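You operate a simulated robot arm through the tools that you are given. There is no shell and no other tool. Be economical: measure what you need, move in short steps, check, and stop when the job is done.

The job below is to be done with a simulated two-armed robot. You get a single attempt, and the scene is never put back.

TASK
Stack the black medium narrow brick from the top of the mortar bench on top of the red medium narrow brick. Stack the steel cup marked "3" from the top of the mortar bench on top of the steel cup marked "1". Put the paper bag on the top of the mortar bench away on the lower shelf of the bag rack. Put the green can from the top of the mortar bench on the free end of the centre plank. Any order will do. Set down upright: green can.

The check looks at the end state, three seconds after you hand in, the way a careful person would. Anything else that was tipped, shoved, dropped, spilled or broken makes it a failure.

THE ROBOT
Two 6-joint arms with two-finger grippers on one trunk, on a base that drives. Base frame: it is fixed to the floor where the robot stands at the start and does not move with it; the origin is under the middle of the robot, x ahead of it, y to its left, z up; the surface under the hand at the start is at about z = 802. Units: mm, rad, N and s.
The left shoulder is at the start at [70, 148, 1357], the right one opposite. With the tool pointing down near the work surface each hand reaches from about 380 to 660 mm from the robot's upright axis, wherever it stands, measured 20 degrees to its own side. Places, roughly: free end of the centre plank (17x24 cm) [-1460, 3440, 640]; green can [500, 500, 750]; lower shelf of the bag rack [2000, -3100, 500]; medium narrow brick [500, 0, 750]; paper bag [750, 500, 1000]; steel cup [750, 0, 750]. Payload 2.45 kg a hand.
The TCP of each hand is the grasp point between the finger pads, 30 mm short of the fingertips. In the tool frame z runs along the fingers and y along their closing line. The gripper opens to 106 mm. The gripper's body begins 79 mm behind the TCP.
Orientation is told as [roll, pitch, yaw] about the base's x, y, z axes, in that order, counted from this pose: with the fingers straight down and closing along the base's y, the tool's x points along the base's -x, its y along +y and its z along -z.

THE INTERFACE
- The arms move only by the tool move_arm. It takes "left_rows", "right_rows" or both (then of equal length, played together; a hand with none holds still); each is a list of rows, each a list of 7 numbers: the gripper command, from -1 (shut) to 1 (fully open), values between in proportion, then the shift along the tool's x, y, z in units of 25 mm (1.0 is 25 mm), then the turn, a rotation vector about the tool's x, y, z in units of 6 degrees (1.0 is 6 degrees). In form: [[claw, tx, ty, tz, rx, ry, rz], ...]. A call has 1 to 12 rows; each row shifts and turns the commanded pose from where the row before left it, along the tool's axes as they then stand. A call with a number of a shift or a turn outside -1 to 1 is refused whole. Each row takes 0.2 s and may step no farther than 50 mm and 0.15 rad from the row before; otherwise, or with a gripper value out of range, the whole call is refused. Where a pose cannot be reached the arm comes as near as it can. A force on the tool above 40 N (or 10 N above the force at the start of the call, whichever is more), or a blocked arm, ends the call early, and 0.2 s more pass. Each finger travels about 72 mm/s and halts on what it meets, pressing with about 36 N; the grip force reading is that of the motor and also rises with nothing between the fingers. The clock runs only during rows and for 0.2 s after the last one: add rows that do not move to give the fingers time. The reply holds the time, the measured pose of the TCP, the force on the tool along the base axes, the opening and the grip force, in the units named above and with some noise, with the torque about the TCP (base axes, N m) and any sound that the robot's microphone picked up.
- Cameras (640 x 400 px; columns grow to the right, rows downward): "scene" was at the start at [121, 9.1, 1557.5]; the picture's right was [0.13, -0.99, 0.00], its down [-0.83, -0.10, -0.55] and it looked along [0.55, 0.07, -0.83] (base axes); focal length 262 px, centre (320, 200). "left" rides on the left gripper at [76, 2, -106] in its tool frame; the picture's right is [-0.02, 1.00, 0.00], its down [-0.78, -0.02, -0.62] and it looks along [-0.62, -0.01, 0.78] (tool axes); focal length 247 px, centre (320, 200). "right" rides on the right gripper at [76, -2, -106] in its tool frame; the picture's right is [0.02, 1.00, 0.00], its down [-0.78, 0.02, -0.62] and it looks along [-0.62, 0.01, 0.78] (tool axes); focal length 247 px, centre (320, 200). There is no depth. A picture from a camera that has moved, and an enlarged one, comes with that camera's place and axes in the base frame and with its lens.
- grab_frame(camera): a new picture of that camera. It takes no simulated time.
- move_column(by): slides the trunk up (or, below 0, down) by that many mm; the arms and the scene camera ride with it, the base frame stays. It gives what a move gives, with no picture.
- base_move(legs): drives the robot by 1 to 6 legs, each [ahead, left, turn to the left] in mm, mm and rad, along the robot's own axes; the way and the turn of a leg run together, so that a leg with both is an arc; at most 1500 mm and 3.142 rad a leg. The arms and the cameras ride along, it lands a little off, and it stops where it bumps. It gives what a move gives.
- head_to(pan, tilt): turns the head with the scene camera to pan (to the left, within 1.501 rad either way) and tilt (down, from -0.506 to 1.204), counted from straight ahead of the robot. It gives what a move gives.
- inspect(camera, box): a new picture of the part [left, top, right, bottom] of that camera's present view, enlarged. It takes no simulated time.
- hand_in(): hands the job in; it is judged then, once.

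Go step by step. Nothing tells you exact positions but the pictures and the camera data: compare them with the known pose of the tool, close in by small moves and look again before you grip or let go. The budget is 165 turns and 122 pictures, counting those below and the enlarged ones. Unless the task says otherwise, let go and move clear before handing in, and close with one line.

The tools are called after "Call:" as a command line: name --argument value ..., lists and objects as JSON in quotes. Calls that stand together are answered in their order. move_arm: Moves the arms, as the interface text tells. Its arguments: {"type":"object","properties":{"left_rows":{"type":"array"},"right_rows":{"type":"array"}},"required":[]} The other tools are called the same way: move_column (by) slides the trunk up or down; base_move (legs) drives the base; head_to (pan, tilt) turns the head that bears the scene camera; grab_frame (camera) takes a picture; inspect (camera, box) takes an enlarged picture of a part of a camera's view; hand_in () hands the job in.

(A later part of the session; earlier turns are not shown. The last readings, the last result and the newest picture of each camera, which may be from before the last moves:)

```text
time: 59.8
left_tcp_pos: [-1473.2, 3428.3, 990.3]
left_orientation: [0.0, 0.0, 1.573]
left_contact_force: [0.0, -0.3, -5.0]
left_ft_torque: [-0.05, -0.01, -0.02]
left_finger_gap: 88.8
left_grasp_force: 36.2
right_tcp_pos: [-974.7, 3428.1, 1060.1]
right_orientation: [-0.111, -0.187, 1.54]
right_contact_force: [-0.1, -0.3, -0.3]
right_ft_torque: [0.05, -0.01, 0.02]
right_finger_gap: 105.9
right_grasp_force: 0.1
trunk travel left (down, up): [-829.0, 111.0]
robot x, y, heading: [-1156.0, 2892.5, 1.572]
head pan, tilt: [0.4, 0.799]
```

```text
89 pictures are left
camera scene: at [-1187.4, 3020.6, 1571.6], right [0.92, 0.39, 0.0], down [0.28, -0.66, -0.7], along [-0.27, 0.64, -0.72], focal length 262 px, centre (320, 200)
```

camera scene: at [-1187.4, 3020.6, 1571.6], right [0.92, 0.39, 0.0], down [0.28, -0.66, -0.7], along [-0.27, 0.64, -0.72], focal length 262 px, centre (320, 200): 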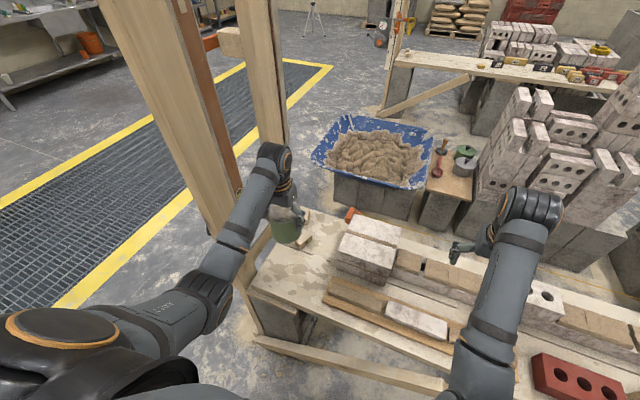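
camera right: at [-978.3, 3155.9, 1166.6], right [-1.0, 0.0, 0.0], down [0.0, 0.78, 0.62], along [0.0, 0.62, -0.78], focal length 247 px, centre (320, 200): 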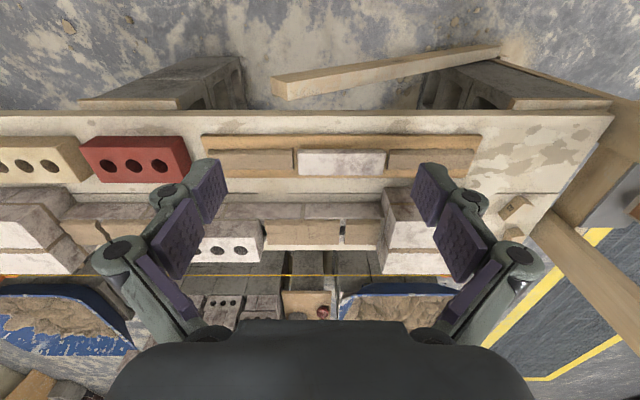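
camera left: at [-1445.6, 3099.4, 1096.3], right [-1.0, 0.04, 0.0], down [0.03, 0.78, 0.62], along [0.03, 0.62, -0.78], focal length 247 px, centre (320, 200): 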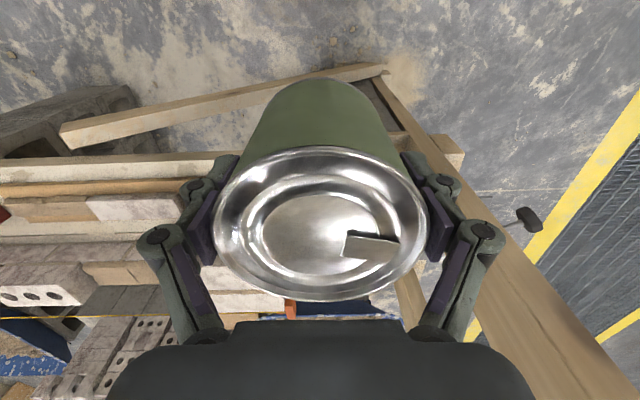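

Call:
move_column --by -170

Call:
move_arm --left_rows '[[-1, -0.25, 0, 0, 0, 0, 0], [-1, -0.25, 0, 0.8, 0, 0, 0], [-1, 0, 0, 0.8, 0, 0, 0], [-1, 0, 0, 0.8, 0, 0, 0]]'

Call:
grab_frame --camera "scene"

Call:
grab_frame --camera "right"

```text
time: 61.7
left_tcp_pos: [-1472.8, 3429.3, 820.2]
left_orientation: [-0.001, 0.001, 1.573]
left_contact_force: [-0.2, 0.1, -5.4]
left_ft_torque: [-0.02, 0.01, -0.01]
left_finger_gap: 89.0
left_grasp_force: 36.2
right_tcp_pos: [-974.5, 3429.6, 889.8]
right_orientation: [-0.112, -0.185, 1.541]
right_contact_force: [-0.5, -0.8, -0.7]
right_ft_torque: [0.02, 0.02, 0.01]
right_finger_gap: 106.1
right_grasp_force: 0.0
trunk travel left (down, up): [-659.0, 281.0]
robot x, y, heading: [-1156.9, 2895.4, 1.569]
head pan, tilt: [0.4, 0.799]
```

```text
time: 62.7
left_tcp_pos: [-1473.0, 3440.6, 760.0]
left_orientation: [0.002, 0.0, 1.572]
left_contact_force: [-0.8, 0.6, -5.3]
left_ft_torque: [-0.01, 0.03, 0.0]
left_finger_gap: 88.8
left_grasp_force: 35.4
right_tcp_pos: [-973.9, 3429.6, 889.7]
right_orientation: [-0.114, -0.187, 1.541]
right_contact_force: [-0.4, -0.3, -0.3]
right_ft_torque: [0.0, -0.03, 0.0]
right_finger_gap: 105.8
right_grasp_force: 0.0
trunk travel left (down, up): [-659.0, 281.0]
robot x, y, heading: [-1155.9, 2894.5, 1.57]
head pan, tilt: [0.4, 0.799]
```

```text
88 pictures are left
camera scene: at [-1187.6, 3022.7, 1401.4], right [0.92, 0.39, 0.0], down [0.28, -0.66, -0.7], along [-0.27, 0.64, -0.72], focal length 262 px, centre (320, 200)
```

scene: 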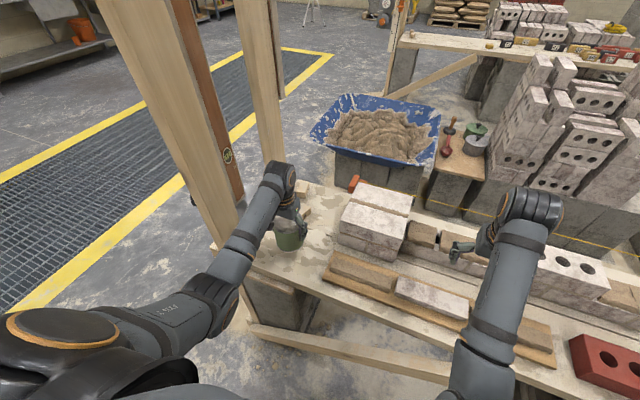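

```text
87 pictures are left
camera right: at [-988.5, 3334.1, 980.6], right [-0.99, 0.03, -0.11], down [-0.07, 0.66, 0.75], along [0.1, 0.75, -0.65], focal length 247 px, centre (320, 200)
```

right: 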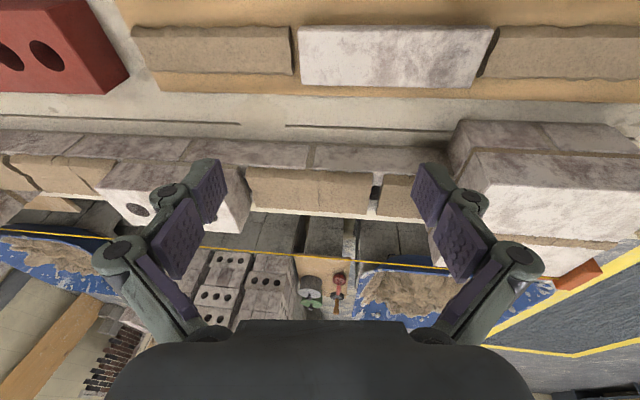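

Can is over the free area and clear of bricks. Lowering slowly.

Call:
move_arm --left_rows '[[-1, 0, 0, 0.8, 0, 0, 0], [-1, 0, 0, 0.8, 0, 0, 0], [-1, 0, 0, 0, 0, 0, 0]]'

Call:
inspect --camera "scene" --box '[220, 160, 380, 280]'

```text
time: 63.5
left_tcp_pos: [-1471.7, 3439.6, 720.0]
left_orientation: [0.0, 0.003, 1.573]
left_contact_force: [0.6, -0.6, -5.1]
left_ft_torque: [0.0, 0.0, 0.0]
left_finger_gap: 89.0
left_grasp_force: 36.2
right_tcp_pos: [-974.1, 3428.8, 888.7]
right_orientation: [-0.113, -0.185, 1.542]
right_contact_force: [-1.1, 0.5, 0.3]
right_ft_torque: [0.02, 0.0, 0.02]
right_finger_gap: 106.1
right_grasp_force: 0.0
trunk travel left (down, up): [-659.0, 281.0]
robot x, y, heading: [-1155.5, 2896.7, 1.569]
head pan, tilt: [0.4, 0.799]
```

```text
3.33 times, centred on (300, 220) of scene
camera zoom: at [-1187.4, 3022.0, 1401.5], right [0.92, 0.39, 0.0], down [0.28, -0.66, -0.7], along [-0.27, 0.64, -0.72], focal length 874 px, centre (387, 133)
```

zoom: 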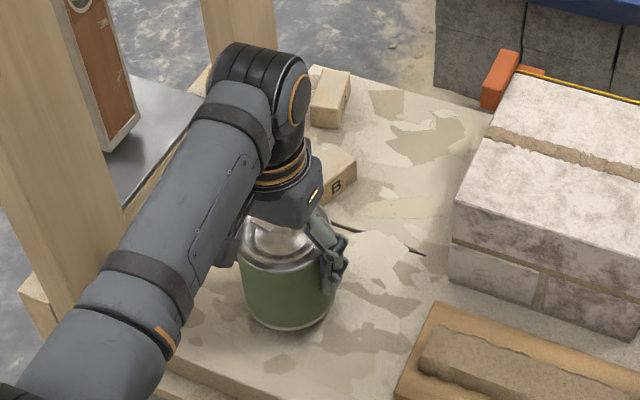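

Call:
move_arm --left_rows '[[-1, 0, 0, 0.25, 0, 0, 0], [-1, 0, 0, 0.15, 0, 0, 0], [-1, 0, 0, 0.12, 0, 0, 0], [-1, 0, 0, 0.12, 0, 0, 0], [-1, 0, 0, 0, 0, 0, 0]]'

```text
time: 64.7
left_tcp_pos: [-1471.9, 3440.0, 704.9]
left_orientation: [0.0, 0.0, 1.573]
left_contact_force: [0.1, -0.5, -5.7]
left_ft_torque: [0.01, 0.01, 0.0]
left_finger_gap: 89.0
left_grasp_force: 36.8
right_tcp_pos: [-975.5, 3429.3, 889.6]
right_orientation: [-0.112, -0.185, 1.541]
right_contact_force: [0.5, 0.8, 0.5]
right_ft_torque: [-0.01, -0.03, -0.01]
right_finger_gap: 105.9
right_grasp_force: 0.1
trunk travel left (down, up): [-659.0, 281.0]
robot x, y, heading: [-1158.4, 2896.0, 1.574]
head pan, tilt: [0.4, 0.799]
```

Call:
move_arm --left_rows '[[-1, 0, 0, 0.1, 0, 0, 0], [-1, 0, 0, 0.1, 0, 0, 0], [-1, 0, 0, 0.1, 0, 0, 0], [-1, 0, 0, 0, 0, 0, 0]]'

```text
time: 65.7
left_tcp_pos: [-1471.1, 3441.2, 700.4]
left_orientation: [0.001, -0.006, 1.572]
left_contact_force: [-4.0, 1.4, 23.5]
left_ft_torque: [0.17, 0.12, -0.34]
left_finger_gap: 89.2
left_grasp_force: 36.5
right_tcp_pos: [-973.0, 3426.5, 890.4]
right_orientation: [-0.109, -0.19, 1.542]
right_contact_force: [-0.3, -0.1, 0.0]
right_ft_torque: [0.01, 0.03, 0.02]
right_finger_gap: 106.1
right_grasp_force: 0.0
trunk travel left (down, up): [-659.0, 281.0]
robot x, y, heading: [-1153.8, 2897.1, 1.574]
head pan, tilt: [0.4, 0.799]
```

Touched down. Release and rise.

Call:
move_arm --left_rows '[[-1, 0, 0, -0.1, 0, 0, 0], [0.8, 0, 0, 0, 0, 0, 0], [1, 0, 0, 0, 0, 0, 0], [1, 0, 0, 0, 0, 0, 0], [1, 0, 0, -0.5, 0, 0, 0], [1, 0, 0, -0.8, 0, 0, 0], [1, 0, 0, -1, 0, 0, 0], [1, 0, 0, -1, 0, 0, 0], [1, 0, 0, -1, 0, 0, 0]]'

Call:
inspect --camera "scene" --box '[200, 130, 380, 280]'

```text
time: 67.7
left_tcp_pos: [-1470.4, 3441.8, 808.2]
left_orientation: [0.001, 0.002, 1.573]
left_contact_force: [-0.2, 0.6, -0.7]
left_ft_torque: [0.0, 0.02, -0.03]
left_finger_gap: 106.1
left_grasp_force: 0.1
right_tcp_pos: [-973.6, 3429.2, 889.7]
right_orientation: [-0.112, -0.188, 1.541]
right_contact_force: [0.5, 0.6, 0.1]
right_ft_torque: [0.03, 0.01, 0.01]
right_finger_gap: 106.1
right_grasp_force: 0.1
trunk travel left (down, up): [-659.0, 281.0]
robot x, y, heading: [-1156.1, 2895.6, 1.573]
head pan, tilt: [0.4, 0.799]
```

```text
2.67 times, centred on (290, 205) of scene
camera zoom: at [-1186.7, 3021.2, 1401.5], right [0.92, 0.39, 0.0], down [0.28, -0.66, -0.7], along [-0.27, 0.64, -0.72], focal length 700 px, centre (400, 187)
```

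zoom: 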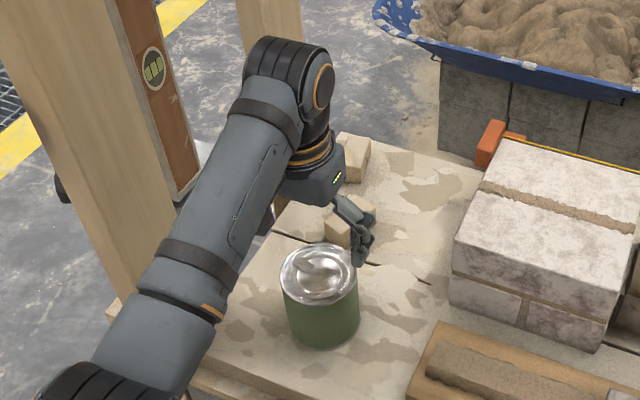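

Can stands upright on the free end. Next: raise the trunk, back out the same way and drive round to the bench's far side, facing it.

Call:
move_column --by 170

Call:
base_move --legs '[[-260, 0, 0], [0, -1480, 0], [0, 0, 1.571], [-1130, 0, 0]]'

Call:
head_to --pan 0.6 --tilt 0.6

Call:
grab_frame --camera "scene"

```text
time: 69.6
left_tcp_pos: [-1470.1, 3442.2, 977.0]
left_orientation: [0.0, 0.0, 1.573]
left_contact_force: [0.8, -0.5, 0.1]
left_ft_torque: [0.02, -0.03, -0.01]
left_finger_gap: 105.7
left_grasp_force: 0.0
right_tcp_pos: [-973.7, 3429.6, 1060.0]
right_orientation: [-0.112, -0.185, 1.542]
right_contact_force: [-0.4, 0.8, 0.0]
right_ft_torque: [0.02, 0.0, 0.02]
right_finger_gap: 106.0
right_grasp_force: 0.0
trunk travel left (down, up): [-829.0, 111.0]
robot x, y, heading: [-1158.0, 2894.6, 1.57]
head pan, tilt: [0.4, 0.799]
```

```text
time: 87.6
left_tcp_pos: [910.9, 2281.9, 978.4]
left_orientation: [0.0, -0.001, 3.106]
left_contact_force: [0.2, 1.3, -0.6]
left_ft_torque: [0.0, 0.01, 0.01]
left_finger_gap: 106.0
left_grasp_force: 0.0
right_tcp_pos: [941.4, 2778.1, 1060.0]
right_orientation: [-0.112, -0.185, 3.076]
right_contact_force: [-0.8, -0.3, 0.6]
right_ft_torque: [-0.02, 0.0, 0.0]
right_finger_gap: 106.3
right_grasp_force: 0.1
trunk travel left (down, up): [-829.0, 111.0]
robot x, y, heading: [1467.9, 2576.3, 3.105]
head pan, tilt: [0.4, 0.799]
```

```text
time: 88.4
left_tcp_pos: [910.0, 2281.3, 977.3]
left_orientation: [0.0, 0.0, 3.107]
left_contact_force: [-0.5, 0.1, 0.3]
left_ft_torque: [0.02, -0.01, -0.05]
left_finger_gap: 106.2
left_grasp_force: 0.1
right_tcp_pos: [941.7, 2778.9, 1060.3]
right_orientation: [-0.111, -0.188, 3.075]
right_contact_force: [0.6, 0.0, -0.7]
right_ft_torque: [0.01, -0.01, -0.01]
right_finger_gap: 105.8
right_grasp_force: 0.0
trunk travel left (down, up): [-829.0, 111.0]
robot x, y, heading: [1459.6, 2577.8, 3.104]
head pan, tilt: [0.6, 0.6]
```

```text
84 pictures are left
camera scene: at [1342.3, 2531.2, 1588.4], right [-0.53, 0.85, 0.0], down [0.48, 0.3, -0.82], along [-0.7, -0.44, -0.57], focal length 262 px, centre (320, 200)
```

scene: 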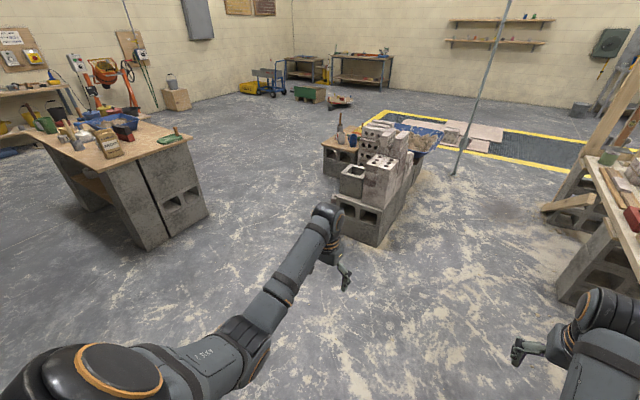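

Call:
base_move --legs '[[0, 0, 0.037], [0, 1300, 0], [0, 1200, 0]]'

Call:
head_to --pan 0.0 --tilt 0.75

Call:
grab_frame --camera "scene"

```text
time: 100.9
left_tcp_pos: [905.2, -218.8, 977.8]
left_orientation: [0.0, 0.001, 3.142]
left_contact_force: [-0.6, 0.5, -0.1]
left_ft_torque: [-0.02, 0.0, -0.01]
left_finger_gap: 106.1
left_grasp_force: 0.1
right_tcp_pos: [918.4, 279.9, 1059.6]
right_orientation: [-0.111, -0.187, 3.11]
right_contact_force: [-0.5, 0.3, -1.0]
right_ft_torque: [0.02, 0.03, 0.0]
right_finger_gap: 106.0
right_grasp_force: 0.0
trunk travel left (down, up): [-829.0, 111.0]
robot x, y, heading: [1449.6, 92.8, 3.138]
head pan, tilt: [0.6, 0.6]
```

```text
time: 101.9
left_tcp_pos: [904.8, -217.6, 977.6]
left_orientation: [-0.001, 0.0, 3.142]
left_contact_force: [0.6, -0.1, -0.6]
left_ft_torque: [0.0, 0.02, -0.02]
left_finger_gap: 106.0
left_grasp_force: 0.1
right_tcp_pos: [917.6, 279.3, 1059.4]
right_orientation: [-0.111, -0.188, 3.11]
right_contact_force: [0.4, -0.6, -0.5]
right_ft_torque: [0.0, -0.01, 0.01]
right_finger_gap: 106.0
right_grasp_force: 0.1
trunk travel left (down, up): [-829.0, 111.0]
robot x, y, heading: [1449.4, 97.5, 3.143]
head pan, tilt: [0.0, 0.75]
```

```text
83 pictures are left
camera scene: at [1318.0, 96.1, 1575.6], right [0.0, 1.0, 0.0], down [0.68, 0.0, -0.73], along [-0.73, 0.0, -0.68], focal length 262 px, centre (320, 200)
```

scene: 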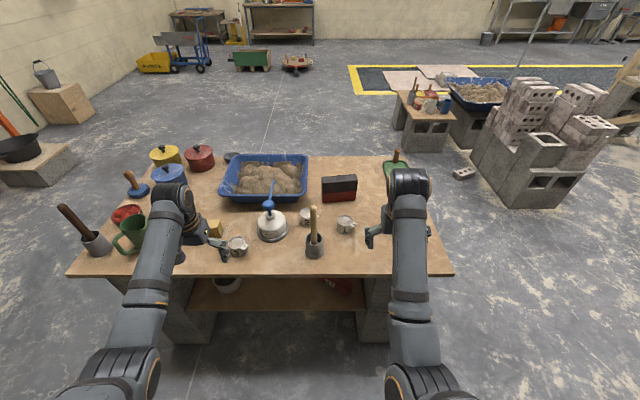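

Everything is intact. I drive 180 ahead to bring the left hand near cup 3.

Call:
base_move --legs '[[180, 0, 0]]'

Call:
grab_frame --camera "left"

Call:
grab_frame --camera "scene"

```text
time: 103.4
left_tcp_pos: [723.7, -218.8, 979.9]
left_orientation: [0.0, -0.002, -3.141]
left_contact_force: [0.2, 0.8, -0.1]
left_ft_torque: [-0.03, 0.02, 0.04]
left_finger_gap: 106.2
left_grasp_force: 0.0
right_tcp_pos: [738.4, 280.1, 1062.1]
right_orientation: [-0.112, -0.188, 3.111]
right_contact_force: [-0.1, 0.7, 0.3]
right_ft_torque: [0.0, -0.04, 0.02]
right_finger_gap: 106.1
right_grasp_force: 0.0
trunk travel left (down, up): [-829.0, 111.0]
robot x, y, heading: [1270.0, 93.1, 3.144]
head pan, tilt: [0.0, 0.75]
```

```text
82 pictures are left
camera left: at [802.1, -220.5, 1085.0], right [-0.02, -1.0, 0.0], down [-0.78, 0.02, 0.62], along [-0.62, 0.01, -0.78], focal length 247 px, centre (320, 200)
```

left: 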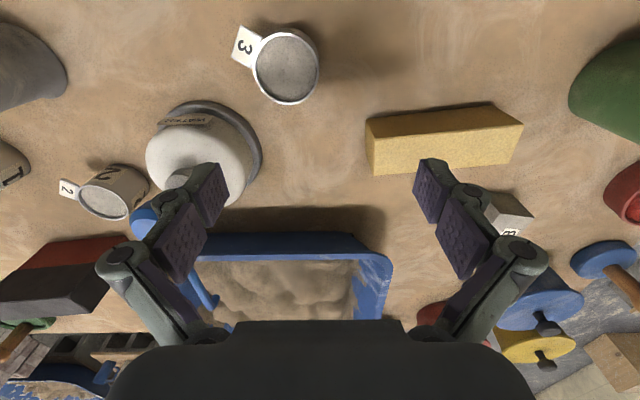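

```text
81 pictures are left
camera scene: at [1138.3, 96.3, 1575.9], right [0.0, 1.0, 0.0], down [0.68, 0.0, -0.73], along [-0.73, 0.0, -0.68], focal length 262 px, centre (320, 200)
```

scene: 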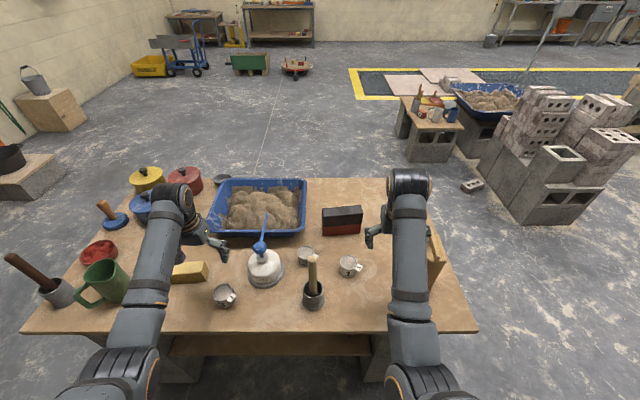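

Call:
inspect --camera "left" --box '[30, 10, 350, 230]'

Call:
inspect --camera "scene" --box '[190, 210, 390, 335]'

```text
1.82 times, centred on (190, 120) of left
camera zoom: at [802.1, -220.5, 1085.0], right [-0.02, -1.0, 0.0], down [-0.78, 0.02, 0.62], along [-0.62, 0.01, -0.78], focal length 449 px, centre (556, 346)
```

zoom: 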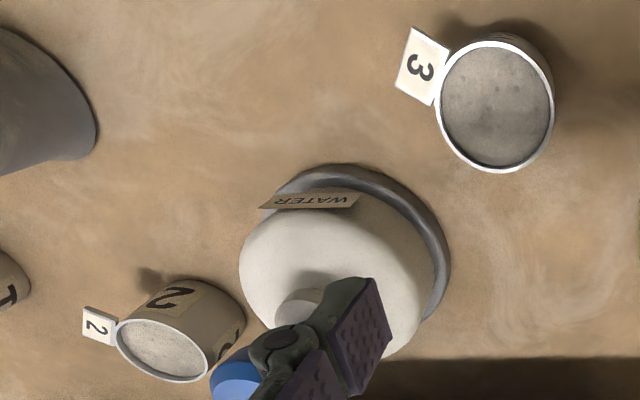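

```text
3.20 times, centred on (290, 272) of scene
camera zoom: at [1138.3, 96.3, 1575.9], right [0.0, 1.0, 0.0], down [0.68, 0.0, -0.73], along [-0.73, 0.0, -0.68], focal length 840 px, centre (416, -32)
```

zoom: 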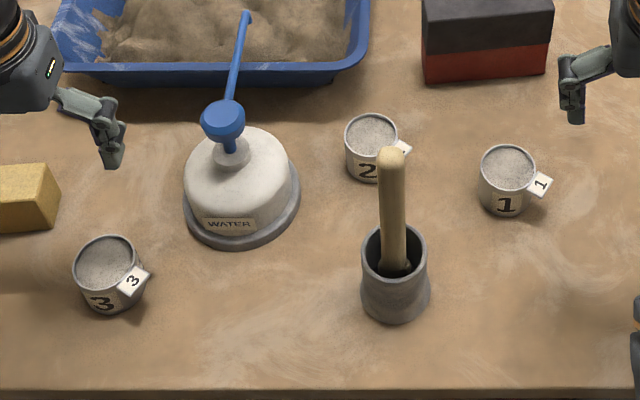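

Cups look filled level and about 55 mm wide, so cup 3 will sit on cup 1's rim. Its tag points toward about [0.5,0.87], so I turn the hand 60° to grip square to it.

Call:
move_arm --left_rows '[[1, 0, 0, 0, 0, 0, -1], [1, 0, 0, 0, 0, 0, -1], [1, 0, 0, 0, 0, 0, -1], [1, 0, 0, 0, 0, 0, -1], [1, 0, 0, 0, 0, 0, -1], [1, 0, 0, 0, 0, 0, -1], [1, 0, 0, 0, 0, 0, -1], [1, 0, 0, 0, 0, 0, -1], [0.6, 0, 0, 0, 0, 0, -1], [0.6, 0, 0, 0, 0, 0, -1], [0.6, 0.88, 0.37, 0.5, 0, 0, 0], [0.6, 0.88, 0.37, 0.5, 0, 0, 0]]'

Call:
grab_frame --camera "left"

```text
time: 106.0
left_tcp_pos: [761.4, -188.9, 953.5]
left_orientation: [-0.001, -0.002, -2.093]
left_contact_force: [0.4, -0.5, 0.4]
left_ft_torque: [-0.01, 0.03, 0.01]
left_finger_gap: 84.7
left_grasp_force: 0.1
right_tcp_pos: [735.1, 279.0, 1060.6]
right_orientation: [-0.111, -0.188, 3.11]
right_contact_force: [-0.4, 0.4, 0.1]
right_ft_torque: [-0.01, 0.02, 0.01]
right_finger_gap: 106.0
right_grasp_force: 0.0
trunk travel left (down, up): [-829.0, 111.0]
robot x, y, heading: [1270.3, 97.2, 3.137]
head pan, tilt: [0.0, 0.75]
```

```text
78 pictures are left
camera left: at [802.0, -124.0, 1059.6], right [0.86, -0.52, 0.0], down [-0.4, -0.67, 0.62], along [-0.32, -0.53, -0.78], focal length 247 px, centre (320, 200)
```

left: 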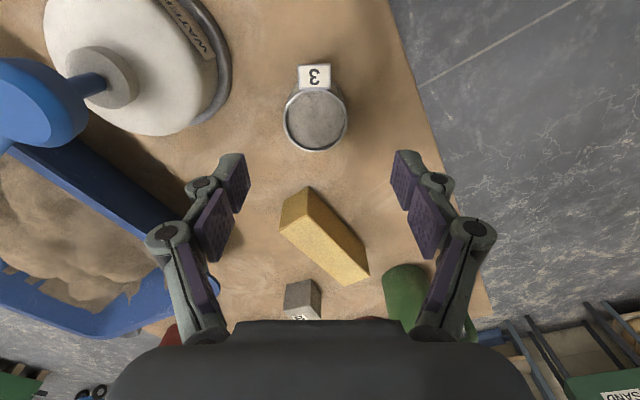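

Cup 3's rim is at about [757.5,-190.5,838], 56 mm wide. Descending to grip at z≈841.

Call:
move_arm --left_rows '[[0.6, -0.13, -0.1, 0.9, 0, 0, 0], [0.6, 0, 0, 0.9, 0, 0, 0], [0.6, 0, 0, 0.9, 0, 0, 0]]'

Call:
grab_frame --camera "left"

```text
time: 106.8
left_tcp_pos: [756.5, -191.6, 886.9]
left_orientation: [0.0, 0.003, -2.091]
left_contact_force: [0.7, 0.8, 0.6]
left_ft_torque: [0.0, -0.04, -0.05]
left_finger_gap: 84.6
left_grasp_force: 0.1
right_tcp_pos: [736.6, 279.4, 1059.6]
right_orientation: [-0.113, -0.187, 3.11]
right_contact_force: [-0.4, -0.4, 0.1]
right_ft_torque: [0.01, -0.02, -0.02]
right_finger_gap: 105.9
right_grasp_force: 0.0
trunk travel left (down, up): [-829.0, 111.0]
robot x, y, heading: [1265.2, 97.3, 3.143]
head pan, tilt: [0.0, 0.75]
```

```text
77 pictures are left
camera left: at [796.9, -126.8, 992.9], right [0.86, -0.52, 0.0], down [-0.41, -0.67, 0.62], along [-0.32, -0.53, -0.78], focal length 247 px, centre (320, 200)
```

left: 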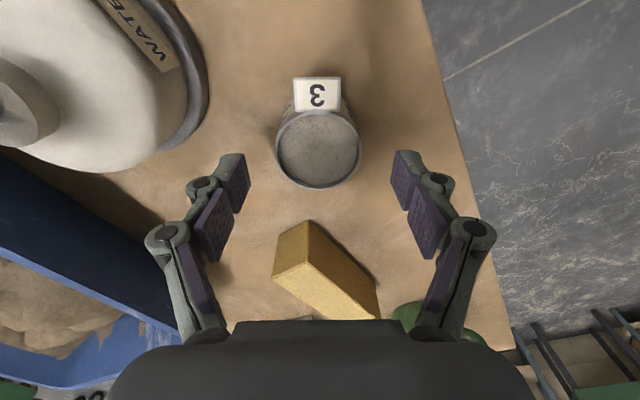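

Call:
move_arm --left_rows '[[0.6, 0.1, 0, 0.82, 0, 0, 0], [0.6, 0, 0, 0.82, 0, 0, 0], [0.2, 0, 0, 0, 0, 0, 0], [-0.3, 0, 0, 0, 0, 0, 0], [-1, 0, 0, 0, 0, 0, 0], [-1, 0, 0, 0, 0, 0, 0]]'

Call:
grab_frame --camera "left"

```text
time: 108.2
left_tcp_pos: [756.7, -188.8, 844.7]
left_orientation: [-0.002, -0.001, -2.094]
left_contact_force: [-0.1, -0.4, 0.6]
left_ft_torque: [0.0, 0.09, -0.04]
left_finger_gap: 55.0
left_grasp_force: 36.0
right_tcp_pos: [736.6, 279.3, 1059.4]
right_orientation: [-0.111, -0.186, 3.112]
right_contact_force: [0.1, 0.2, 0.0]
right_ft_torque: [0.03, 0.0, -0.01]
right_finger_gap: 106.0
right_grasp_force: 0.1
trunk travel left (down, up): [-829.0, 111.0]
robot x, y, heading: [1270.8, 96.2, 3.141]
head pan, tilt: [0.0, 0.75]
```

```text
76 pictures are left
camera left: at [798.4, -124.0, 950.9], right [0.86, -0.52, 0.0], down [-0.41, -0.67, 0.62], along [-0.32, -0.53, -0.78], focal length 247 px, centre (320, 200)
```

left: 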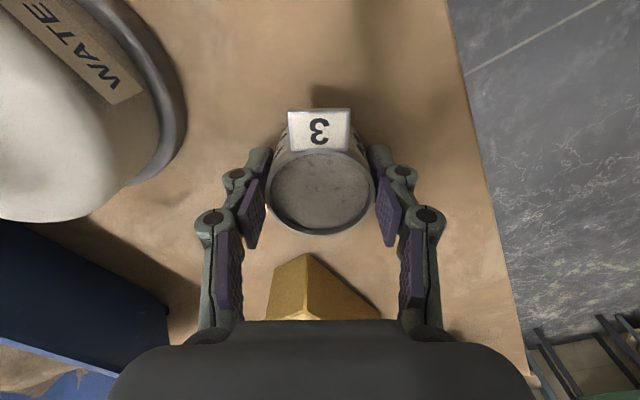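

Cup 3 is gripped (55 mm). I lift, back away from the bench, shift right past the pestle, then come in again over cup 1.

Call:
move_arm --left_rows '[[-1, 0, 0, -0.5, 0, 0, 0], [-1, 0, 0, -0.9, 0, 0, 0], [-1, 0, 0, -0.9, 0, 0, 0], [-1, 0, 0, -0.9, 0, 0, 0], [-1, 0, 0, -0.9, 0, 0, 0], [-1, 0, 0, -0.6, 0, 0, 0]]'

Call:
base_move --legs '[[-180, 0, 0], [0, -374, 0], [170, 0, 0]]'

Call:
grab_frame --camera "scene"

Call:
grab_frame --camera "left"

```text
time: 109.6
left_tcp_pos: [756.8, -188.9, 960.9]
left_orientation: [0.0, 0.003, -2.093]
left_contact_force: [1.0, 0.0, -2.7]
left_ft_torque: [0.0, 0.01, 0.0]
left_finger_gap: 55.1
left_grasp_force: 36.1
right_tcp_pos: [736.5, 279.2, 1060.2]
right_orientation: [-0.111, -0.186, 3.11]
right_contact_force: [-0.1, -0.3, -0.4]
right_ft_torque: [0.01, 0.01, 0.0]
right_finger_gap: 106.1
right_grasp_force: 0.1
trunk travel left (down, up): [-829.0, 111.0]
robot x, y, heading: [1267.2, 99.0, 3.141]
head pan, tilt: [0.0, 0.75]
```

```text
time: 114.1
left_tcp_pos: [772.3, 178.7, 961.5]
left_orientation: [-0.002, 0.0, -2.091]
left_contact_force: [0.8, 0.3, -1.4]
left_ft_torque: [0.01, 0.02, -0.02]
left_finger_gap: 55.3
left_grasp_force: 36.1
right_tcp_pos: [749.5, 646.2, 1060.9]
right_orientation: [-0.113, -0.188, 3.114]
right_contact_force: [0.7, 0.0, -0.7]
right_ft_torque: [0.01, 0.04, 0.0]
right_finger_gap: 106.1
right_grasp_force: 0.0
trunk travel left (down, up): [-829.0, 111.0]
robot x, y, heading: [1278.9, 463.6, -3.146]
head pan, tilt: [0.0, 0.75]
```

```text
75 pictures are left
camera scene: at [1149.9, 464.2, 1575.8], right [0.0, 1.0, 0.0], down [0.68, 0.0, -0.73], along [-0.73, 0.0, -0.68], focal length 262 px, centre (320, 200)
```

scene: 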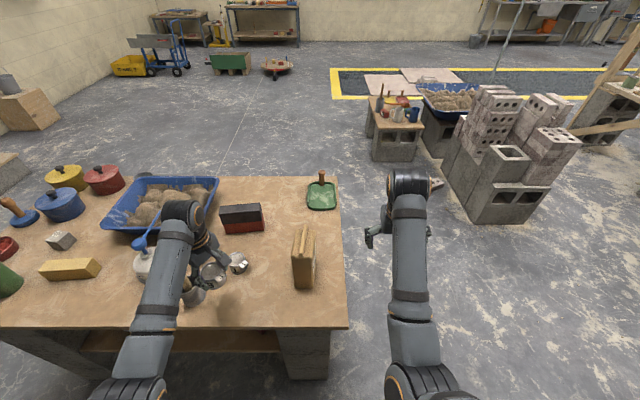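

```text
74 pictures are left
camera left: at [812.5, 243.4, 1068.0], right [0.86, -0.52, 0.0], down [-0.4, -0.67, 0.62], along [-0.32, -0.53, -0.78], focal length 247 px, centre (320, 200)
```

left: 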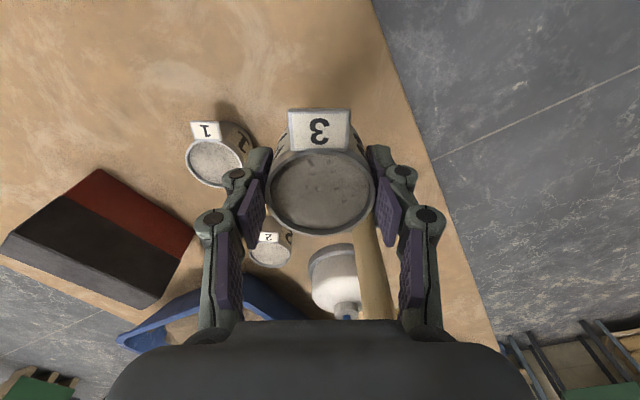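

Cup 1's rim centre is about [659,190,852]. I drive 105 forward and 9 right, then fine-tune.

Call:
base_move --legs '[[108, -9, 0]]'

Call:
grab_frame --camera "left"

Call:
grab_frame --camera "scene"

```text
time: 115.3
left_tcp_pos: [660.1, 187.2, 961.5]
left_orientation: [0.001, 0.0, -2.09]
left_contact_force: [0.4, 0.0, -2.3]
left_ft_torque: [0.01, -0.03, -0.03]
left_finger_gap: 55.3
left_grasp_force: 35.8
right_tcp_pos: [638.4, 656.0, 1059.8]
right_orientation: [-0.112, -0.189, 3.112]
right_contact_force: [-0.2, 0.1, -0.8]
right_ft_torque: [0.0, 0.02, 0.02]
right_finger_gap: 105.9
right_grasp_force: 0.0
trunk travel left (down, up): [-829.0, 111.0]
robot x, y, heading: [1169.1, 472.7, -3.143]
head pan, tilt: [0.0, 0.75]
```

```text
73 pictures are left
camera left: at [701.7, 252.5, 1067.6], right [0.86, -0.52, 0.0], down [-0.4, -0.67, 0.62], along [-0.32, -0.53, -0.78], focal length 247 px, centre (320, 200)
```

left: 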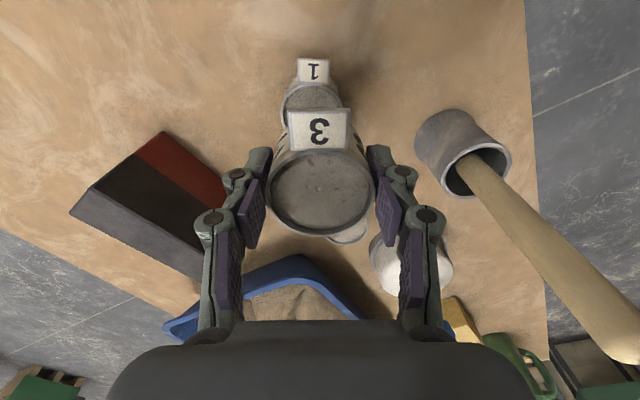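

```text
72 pictures are left
camera scene: at [1038.7, 473.3, 1575.7], right [0.0, 1.0, 0.0], down [0.68, 0.0, -0.73], along [-0.73, 0.0, -0.68], focal length 262 px, centre (320, 200)
```

scene: 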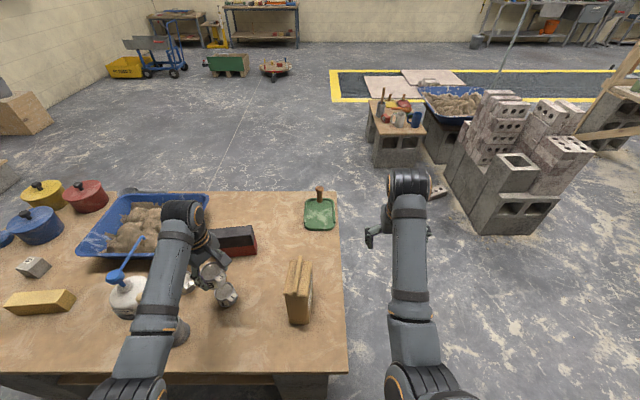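

Call:
inspect --camera "left" --box '[240, 40, 400, 260]'

Call:
inspect --camera "scene" --box '[160, 230, 270, 320]'

```text
1.82 times, centred on (320, 150) of left
camera zoom: at [701.7, 252.5, 1067.6], right [0.86, -0.52, 0.0], down [-0.4, -0.67, 0.62], along [-0.32, -0.53, -0.78], focal length 449 px, centre (320, 291)
```

zoom: 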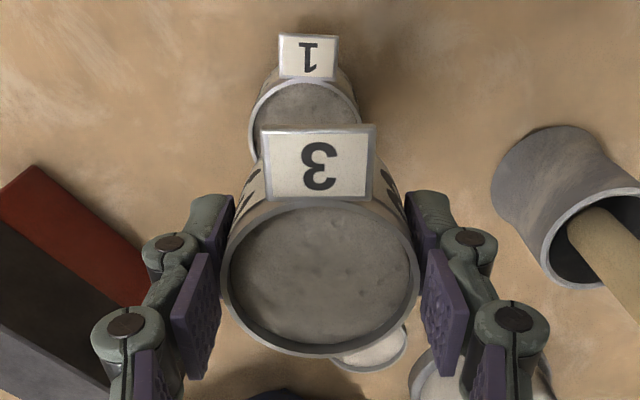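

```text
4.44 times, centred on (215, 275) of scene
camera zoom: at [1038.7, 473.3, 1575.7], right [0.0, 1.0, 0.0], down [0.68, 0.0, -0.73], along [-0.73, 0.0, -0.68], focal length 1166 px, centre (787, -133)
```

zoom: 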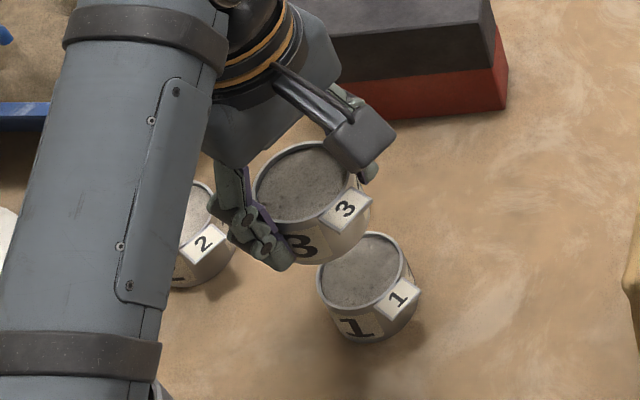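

Call:
move_arm --left_rows '[[-1, -0.05, -0.27, 0, 0, 0, 0], [-1, 0, 0, 0.7, 0, 0, 0], [-1, 0, 0, 0.7, 0, 0, 0], [-1, 0, 0, 0.6, 0, 0, 0], [-1, 0, 0, 0, 0, 0, 0]]'

Call:
inspect --camera "scene" --box '[160, 230, 270, 320]'

Call:
inspect --camera "left" --box '[240, 40, 400, 260]'

```text
time: 116.5
left_tcp_pos: [653.6, 191.4, 910.7]
left_orientation: [0.0, 0.002, -2.09]
left_contact_force: [-0.7, 0.1, -3.9]
left_ft_torque: [-0.03, -0.03, -0.01]
left_finger_gap: 55.0
left_grasp_force: 35.5
right_tcp_pos: [636.4, 656.6, 1060.1]
right_orientation: [-0.113, -0.187, 3.111]
right_contact_force: [0.3, -0.3, 0.5]
right_ft_torque: [0.03, 0.0, -0.01]
right_finger_gap: 105.9
right_grasp_force: 0.1
trunk travel left (down, up): [-829.0, 111.0]
robot x, y, heading: [1167.0, 474.3, -3.139]
head pan, tilt: [0.0, 0.75]
```

```text
4.44 times, centred on (215, 275) of scene
camera zoom: at [1036.7, 473.3, 1575.5], right [0.0, 1.0, 0.0], down [0.68, 0.0, -0.73], along [-0.73, 0.0, -0.68], focal length 1166 px, centre (787, -133)
```

zoom: 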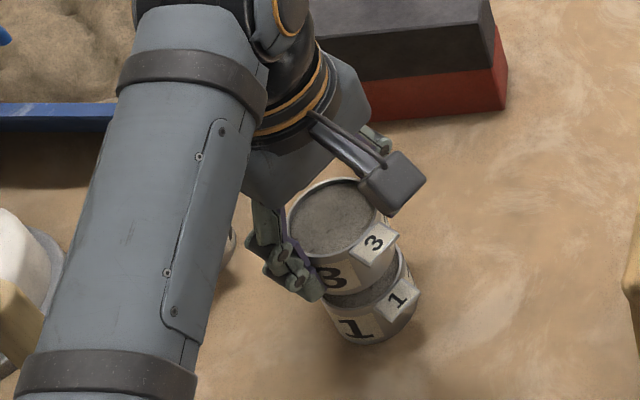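

```text
1.82 times, centred on (320, 150) of left
camera zoom: at [694.3, 255.4, 1017.1], right [0.86, -0.52, 0.0], down [-0.41, -0.67, 0.62], along [-0.32, -0.53, -0.78], focal length 449 px, centre (320, 291)
```

zoom: 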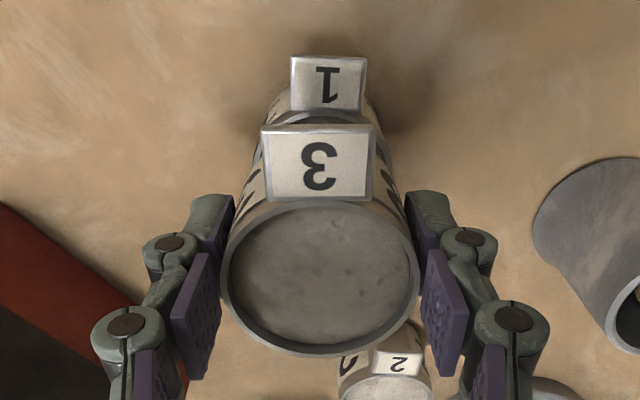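

Alignment agrees within about 1–2 mm. Lowering in small steps until contact.

Call:
move_arm --left_rows '[[-1, 0, 0.04, 0.2, 0, 0, 0], [-1, 0, 0, 0.12, 0, 0, 0], [-1, 0, 0, 0.12, 0, 0, 0], [-1, 0, 0, 0.1, 0, 0, 0], [-1, 0, 0, 0, 0, 0, 0]]'

```text
time: 117.7
left_tcp_pos: [655.5, 189.9, 896.9]
left_orientation: [-0.001, 0.002, -2.09]
left_contact_force: [-0.7, -0.6, -3.5]
left_ft_torque: [-0.03, 0.03, 0.0]
left_finger_gap: 55.0
left_grasp_force: 35.8
right_tcp_pos: [637.1, 655.3, 1059.9]
right_orientation: [-0.113, -0.187, 3.111]
right_contact_force: [0.8, -0.3, 1.0]
right_ft_torque: [-0.03, -0.01, -0.02]
right_finger_gap: 105.9
right_grasp_force: 0.1
trunk travel left (down, up): [-829.0, 111.0]
robot x, y, heading: [1171.1, 474.0, -3.137]
head pan, tilt: [0.0, 0.75]
```

Call:
move_arm --left_rows '[[-1, 0, 0, 0.08, 0, 0, 0], [-1, 0, 0, 0.08, 0, 0, 0], [-1, 0, 0, 0, 0, 0, 0]]'

Call:
inspect --camera "scene" --box '[160, 230, 270, 320]'

```text
time: 118.5
left_tcp_pos: [654.1, 188.6, 894.5]
left_orientation: [0.0, 0.0, -2.091]
left_contact_force: [-0.7, -2.0, 5.8]
left_ft_torque: [-0.07, -0.04, -0.02]
left_finger_gap: 54.9
left_grasp_force: 35.7
right_tcp_pos: [638.7, 655.4, 1060.2]
right_orientation: [-0.111, -0.188, 3.111]
right_contact_force: [-0.4, 0.2, -0.6]
right_ft_torque: [-0.01, 0.0, 0.0]
right_finger_gap: 105.9
right_grasp_force: 0.0
trunk travel left (down, up): [-829.0, 111.0]
robot x, y, heading: [1171.1, 475.5, -3.137]
head pan, tilt: [0.0, 0.75]
```

```text
4.44 times, centred on (215, 275) of scene
camera zoom: at [1038.1, 473.7, 1575.8], right [0.0, 1.0, 0.0], down [0.68, 0.0, -0.73], along [-0.73, 0.0, -0.68], focal length 1166 px, centre (787, -133)
```

zoom: 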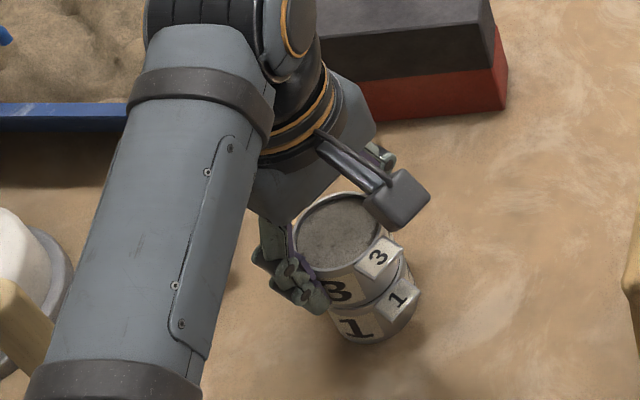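

Call:
move_arm --left_rows '[[-1, 0, 0, 0.06, 0, 0, 0], [-1, 0, 0, 0, 0, 0, 0]]'

```text
time: 119.1
left_tcp_pos: [655.7, 190.8, 895.3]
left_orientation: [-0.003, -0.001, -2.092]
left_contact_force: [-2.0, -2.5, 17.5]
left_ft_torque: [-0.09, -0.23, -0.01]
left_finger_gap: 55.1
left_grasp_force: 36.5
right_tcp_pos: [638.0, 656.7, 1061.4]
right_orientation: [-0.111, -0.189, 3.111]
right_contact_force: [0.2, -0.1, 0.0]
right_ft_torque: [-0.02, 0.02, 0.01]
right_finger_gap: 105.9
right_grasp_force: 0.1
trunk travel left (down, up): [-829.0, 111.0]
robot x, y, heading: [1167.0, 470.5, -3.144]
head pan, tilt: [0.0, 0.75]
```

Firmly seated. Relieving slightly, releasing and rising.

Call:
move_arm --left_rows '[[-1, 0, 0, -0.06, 0, 0, 0], [-0.2, 0, 0, 0, 0, 0, 0], [0.3, 0, 0, 0, 0, 0, 0], [0.5, 0, 0, 0, 0, 0, 0], [0.5, 0, 0, 0, 0, 0, 0], [0.5, 0, 0, -0.5, 0, 0, 0], [0.5, 0, 0, -0.8, 0, 0, 0], [0.5, 0, 0, -0.8, 0, 0, 0], [0.5, 0, 0, -0.8, 0, 0, 0], [0.5, 0, 0, -0.6, 0, 0, 0]]'

Call:
grab_frame --camera "left"

Call:
inspect --camera "scene" --box '[160, 230, 340, 350]'

```text
time: 121.3
left_tcp_pos: [656.1, 190.0, 981.7]
left_orientation: [0.001, 0.0, -2.091]
left_contact_force: [-0.1, 0.8, 0.0]
left_ft_torque: [0.0, 0.0, 0.02]
left_finger_gap: 79.5
left_grasp_force: 0.0
right_tcp_pos: [636.8, 656.0, 1059.8]
right_orientation: [-0.111, -0.186, 3.111]
right_contact_force: [0.0, -0.2, -0.1]
right_ft_torque: [-0.03, -0.01, 0.02]
right_finger_gap: 105.8
right_grasp_force: 0.1
trunk travel left (down, up): [-829.0, 111.0]
robot x, y, heading: [1170.6, 473.9, -3.142]
head pan, tilt: [0.0, 0.75]
```

```text
66 pictures are left
camera left: at [695.1, 254.1, 1087.3], right [0.86, -0.52, 0.0], down [-0.41, -0.67, 0.62], along [-0.32, -0.53, -0.78], focal length 247 px, centre (320, 200)
```

left: 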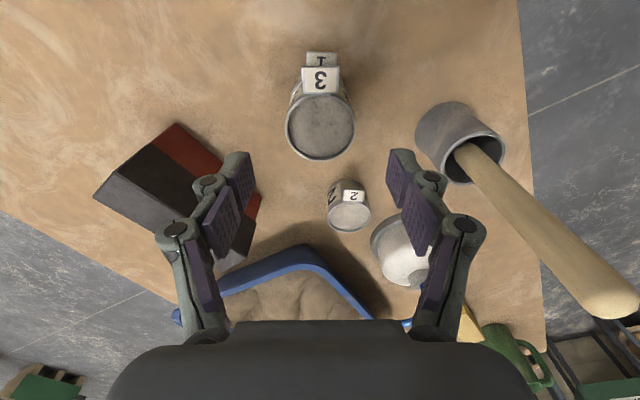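

```text
3.33 times, centred on (250, 290) of scene
camera zoom: at [1037.2, 473.6, 1575.5], right [0.0, 1.0, 0.0], down [0.68, 0.0, -0.73], along [-0.73, 0.0, -0.68], focal length 874 px, centre (553, -100)
```

zoom: 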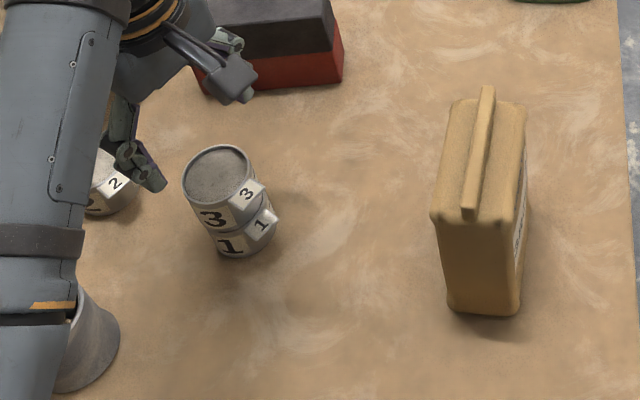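

Cup 3 sits squarely on cup 1. Before gripping the bag I want to see the rack to choose the grip, so I back off and turn toward it.

Call:
base_move --legs '[[-400, 0, 0], [0, 0, 1.4]]'

Call:
head_to --pan 0.0 --tilt 0.35

Call:
grab_frame --camera "scene"

```text
time: 127.3
left_tcp_pos: [1773.6, -77.4, 980.5]
left_orientation: [-0.002, 0.001, -0.675]
left_contact_force: [-1.3, -0.4, 0.2]
left_ft_torque: [-0.03, 0.0, -0.02]
left_finger_gap: 79.2
left_grasp_force: 0.1
right_tcp_pos: [1311.3, -23.5, 1059.3]
right_orientation: [-0.111, -0.186, -1.756]
right_contact_force: [-0.2, 0.1, 0.4]
right_ft_torque: [-0.01, 0.01, 0.0]
right_finger_gap: 106.2
right_grasp_force: 0.0
trunk travel left (down, up): [-829.0, 111.0]
robot x, y, heading: [1573.2, 474.4, -1.725]
head pan, tilt: [0.0, 0.75]
```

```text
time: 128.2
left_tcp_pos: [1775.2, -79.3, 981.5]
left_orientation: [0.0, 0.002, -0.679]
left_contact_force: [0.5, 0.4, 0.5]
left_ft_torque: [0.01, 0.01, 0.0]
left_finger_gap: 79.6
left_grasp_force: 0.1
right_tcp_pos: [1310.9, -22.3, 1060.0]
right_orientation: [-0.114, -0.186, -1.757]
right_contact_force: [-0.9, -0.2, -0.1]
right_ft_torque: [-0.02, -0.02, -0.01]
right_finger_gap: 106.1
right_grasp_force: 0.0
trunk travel left (down, up): [-829.0, 111.0]
robot x, y, heading: [1573.9, 474.4, -1.719]
head pan, tilt: [0.0, 0.351]
```

```text
64 pictures are left
camera scene: at [1552.3, 333.2, 1611.1], right [-0.99, 0.16, 0.0], down [0.05, 0.34, -0.94], along [-0.15, -0.93, -0.34], focal length 262 px, centre (320, 200)
```

scene: 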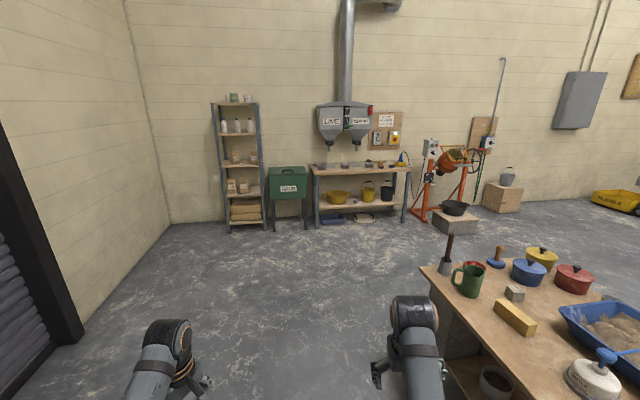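

Call:
inspect --camera "scene" --box '[190, 80, 320, 240]'

```text
2.50 times, centred on (255, 160) of scene
camera zoom: at [1552.3, 333.2, 1611.1], right [-0.99, 0.16, 0.0], down [0.05, 0.34, -0.94], along [-0.15, -0.93, -0.34], focal length 656 px, centre (482, 300)
```

zoom: 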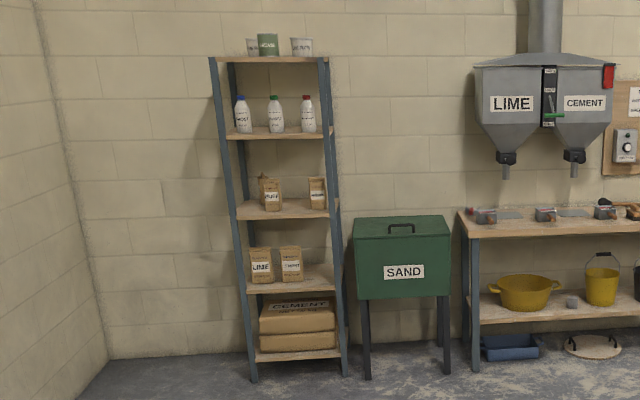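

The rack's lower shelf (z≈500, with a LIME and a CEMENT bag) has free space on its right part, with about 400 mm of headroom. So the bag needs a forward-tilted grip. I test tilting the left hand here in free space, and tuck the right hand aside.

Call:
move_arm --left_rows '[[1, 0, 0, 0, 0, 0, 1], [1, 0, 0, 0, 0, 0, 1], [1, 0, 0, 0, 0, 0, 1], [1, 0, 0, 0, 0, 0, 1], [1, 0, 0, 0, 0, 0, 1], [1, 0, 0, 0, 0, 0, 1], [1, 0, 0, 0, 0, 0, 1], [1, 0, 0, 0, 0, 0, 1], [1, 0, 0, 0, 0, 0, 1], [1, 0, 0, 0, 0, 0, 1], [1, 0, 0, 0, 0, -1, 0], [1, 0, 0, 0, 0, -1, 0]]' --right_rows '[[0, 0, -1, 0, 0, 0, 0], [0, 0, -1, 0, 0, 0, 0], [0, 0, -1, 0, 0, 0, 0], [0, 0.3, -1, 0, 0, 0, 0], [0, 0.3, -1, 0, 0, 0, 0], [0, 0.3, -1, 0, 0, 0, 0], [0, 0.3, -1, 0, 0, 0, 0], [0, 0.5, -1, 0, 0, 0, 0], [0, 0.5, -1, 0, 0, 0, 0], [0, 0.5, -1, 0, 0, 0, 0], [0, 0.5, -0.5, 0, 0, 0, 0], [0, 0.5, 0, 0, 0, 0, 0]]'

Call:
move_arm --left_rows '[[1, 0, 0, 0, 0, -1, 0], [1, 0, 0, 0, 0, -1, 0], [1, 0, 0, 0, 0, -1, 0], [1, 0, 0, 0, 0, -1, 0], [1, 0, 0, 0, 0, -1, 0], [1, 0, 0, 0, 0, -1, 0], [1, 0, 0, 0, 0, -1, 0], [1, 0, 0, 0, 0, -1, 0]]'

Call:
grab_frame --camera "scene"

```text
time: 130.8
left_tcp_pos: [1774.9, -77.9, 979.8]
left_orientation: [-0.002, -0.21, -1.726]
left_contact_force: [0.4, -0.4, -0.1]
left_ft_torque: [-0.01, 0.01, 0.0]
left_finger_gap: 106.0
left_grasp_force: 0.0
right_tcp_pos: [1073.1, 110.5, 1053.2]
right_orientation: [-0.112, -0.188, -1.757]
right_contact_force: [0.0, 0.4, 0.5]
right_ft_torque: [-0.02, 0.01, 0.01]
right_finger_gap: 52.8
right_grasp_force: 0.0
right hand out of reach, approached as far as the arm can: row 1, 2, 3, 4
trunk travel left (down, up): [-829.0, 111.0]
robot x, y, heading: [1574.8, 472.2, -1.725]
head pan, tilt: [0.0, 0.351]
```

```text
time: 132.6
left_tcp_pos: [1774.0, -77.7, 981.9]
left_orientation: [-0.001, -1.049, -1.725]
left_contact_force: [0.4, 0.3, -0.4]
left_ft_torque: [-0.02, 0.01, 0.0]
left_finger_gap: 105.8
left_grasp_force: 0.0
right_tcp_pos: [1074.1, 110.4, 1051.6]
right_orientation: [-0.111, -0.188, -1.757]
right_contact_force: [0.0, 0.5, 0.0]
right_ft_torque: [0.01, 0.0, -0.01]
right_finger_gap: 53.1
right_grasp_force: 0.1
trunk travel left (down, up): [-829.0, 111.0]
robot x, y, heading: [1574.2, 477.4, -1.723]
head pan, tilt: [0.0, 0.351]
```

```text
62 pictures are left
camera scene: at [1552.2, 333.8, 1611.3], right [-0.99, 0.16, 0.0], down [0.05, 0.34, -0.94], along [-0.15, -0.93, -0.34], focal length 262 px, centre (320, 200)
```

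scene: 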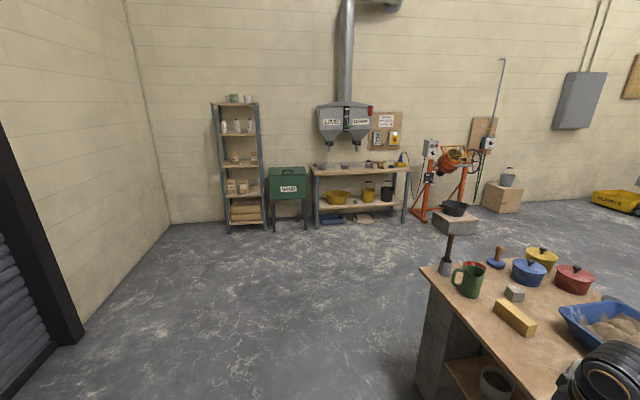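

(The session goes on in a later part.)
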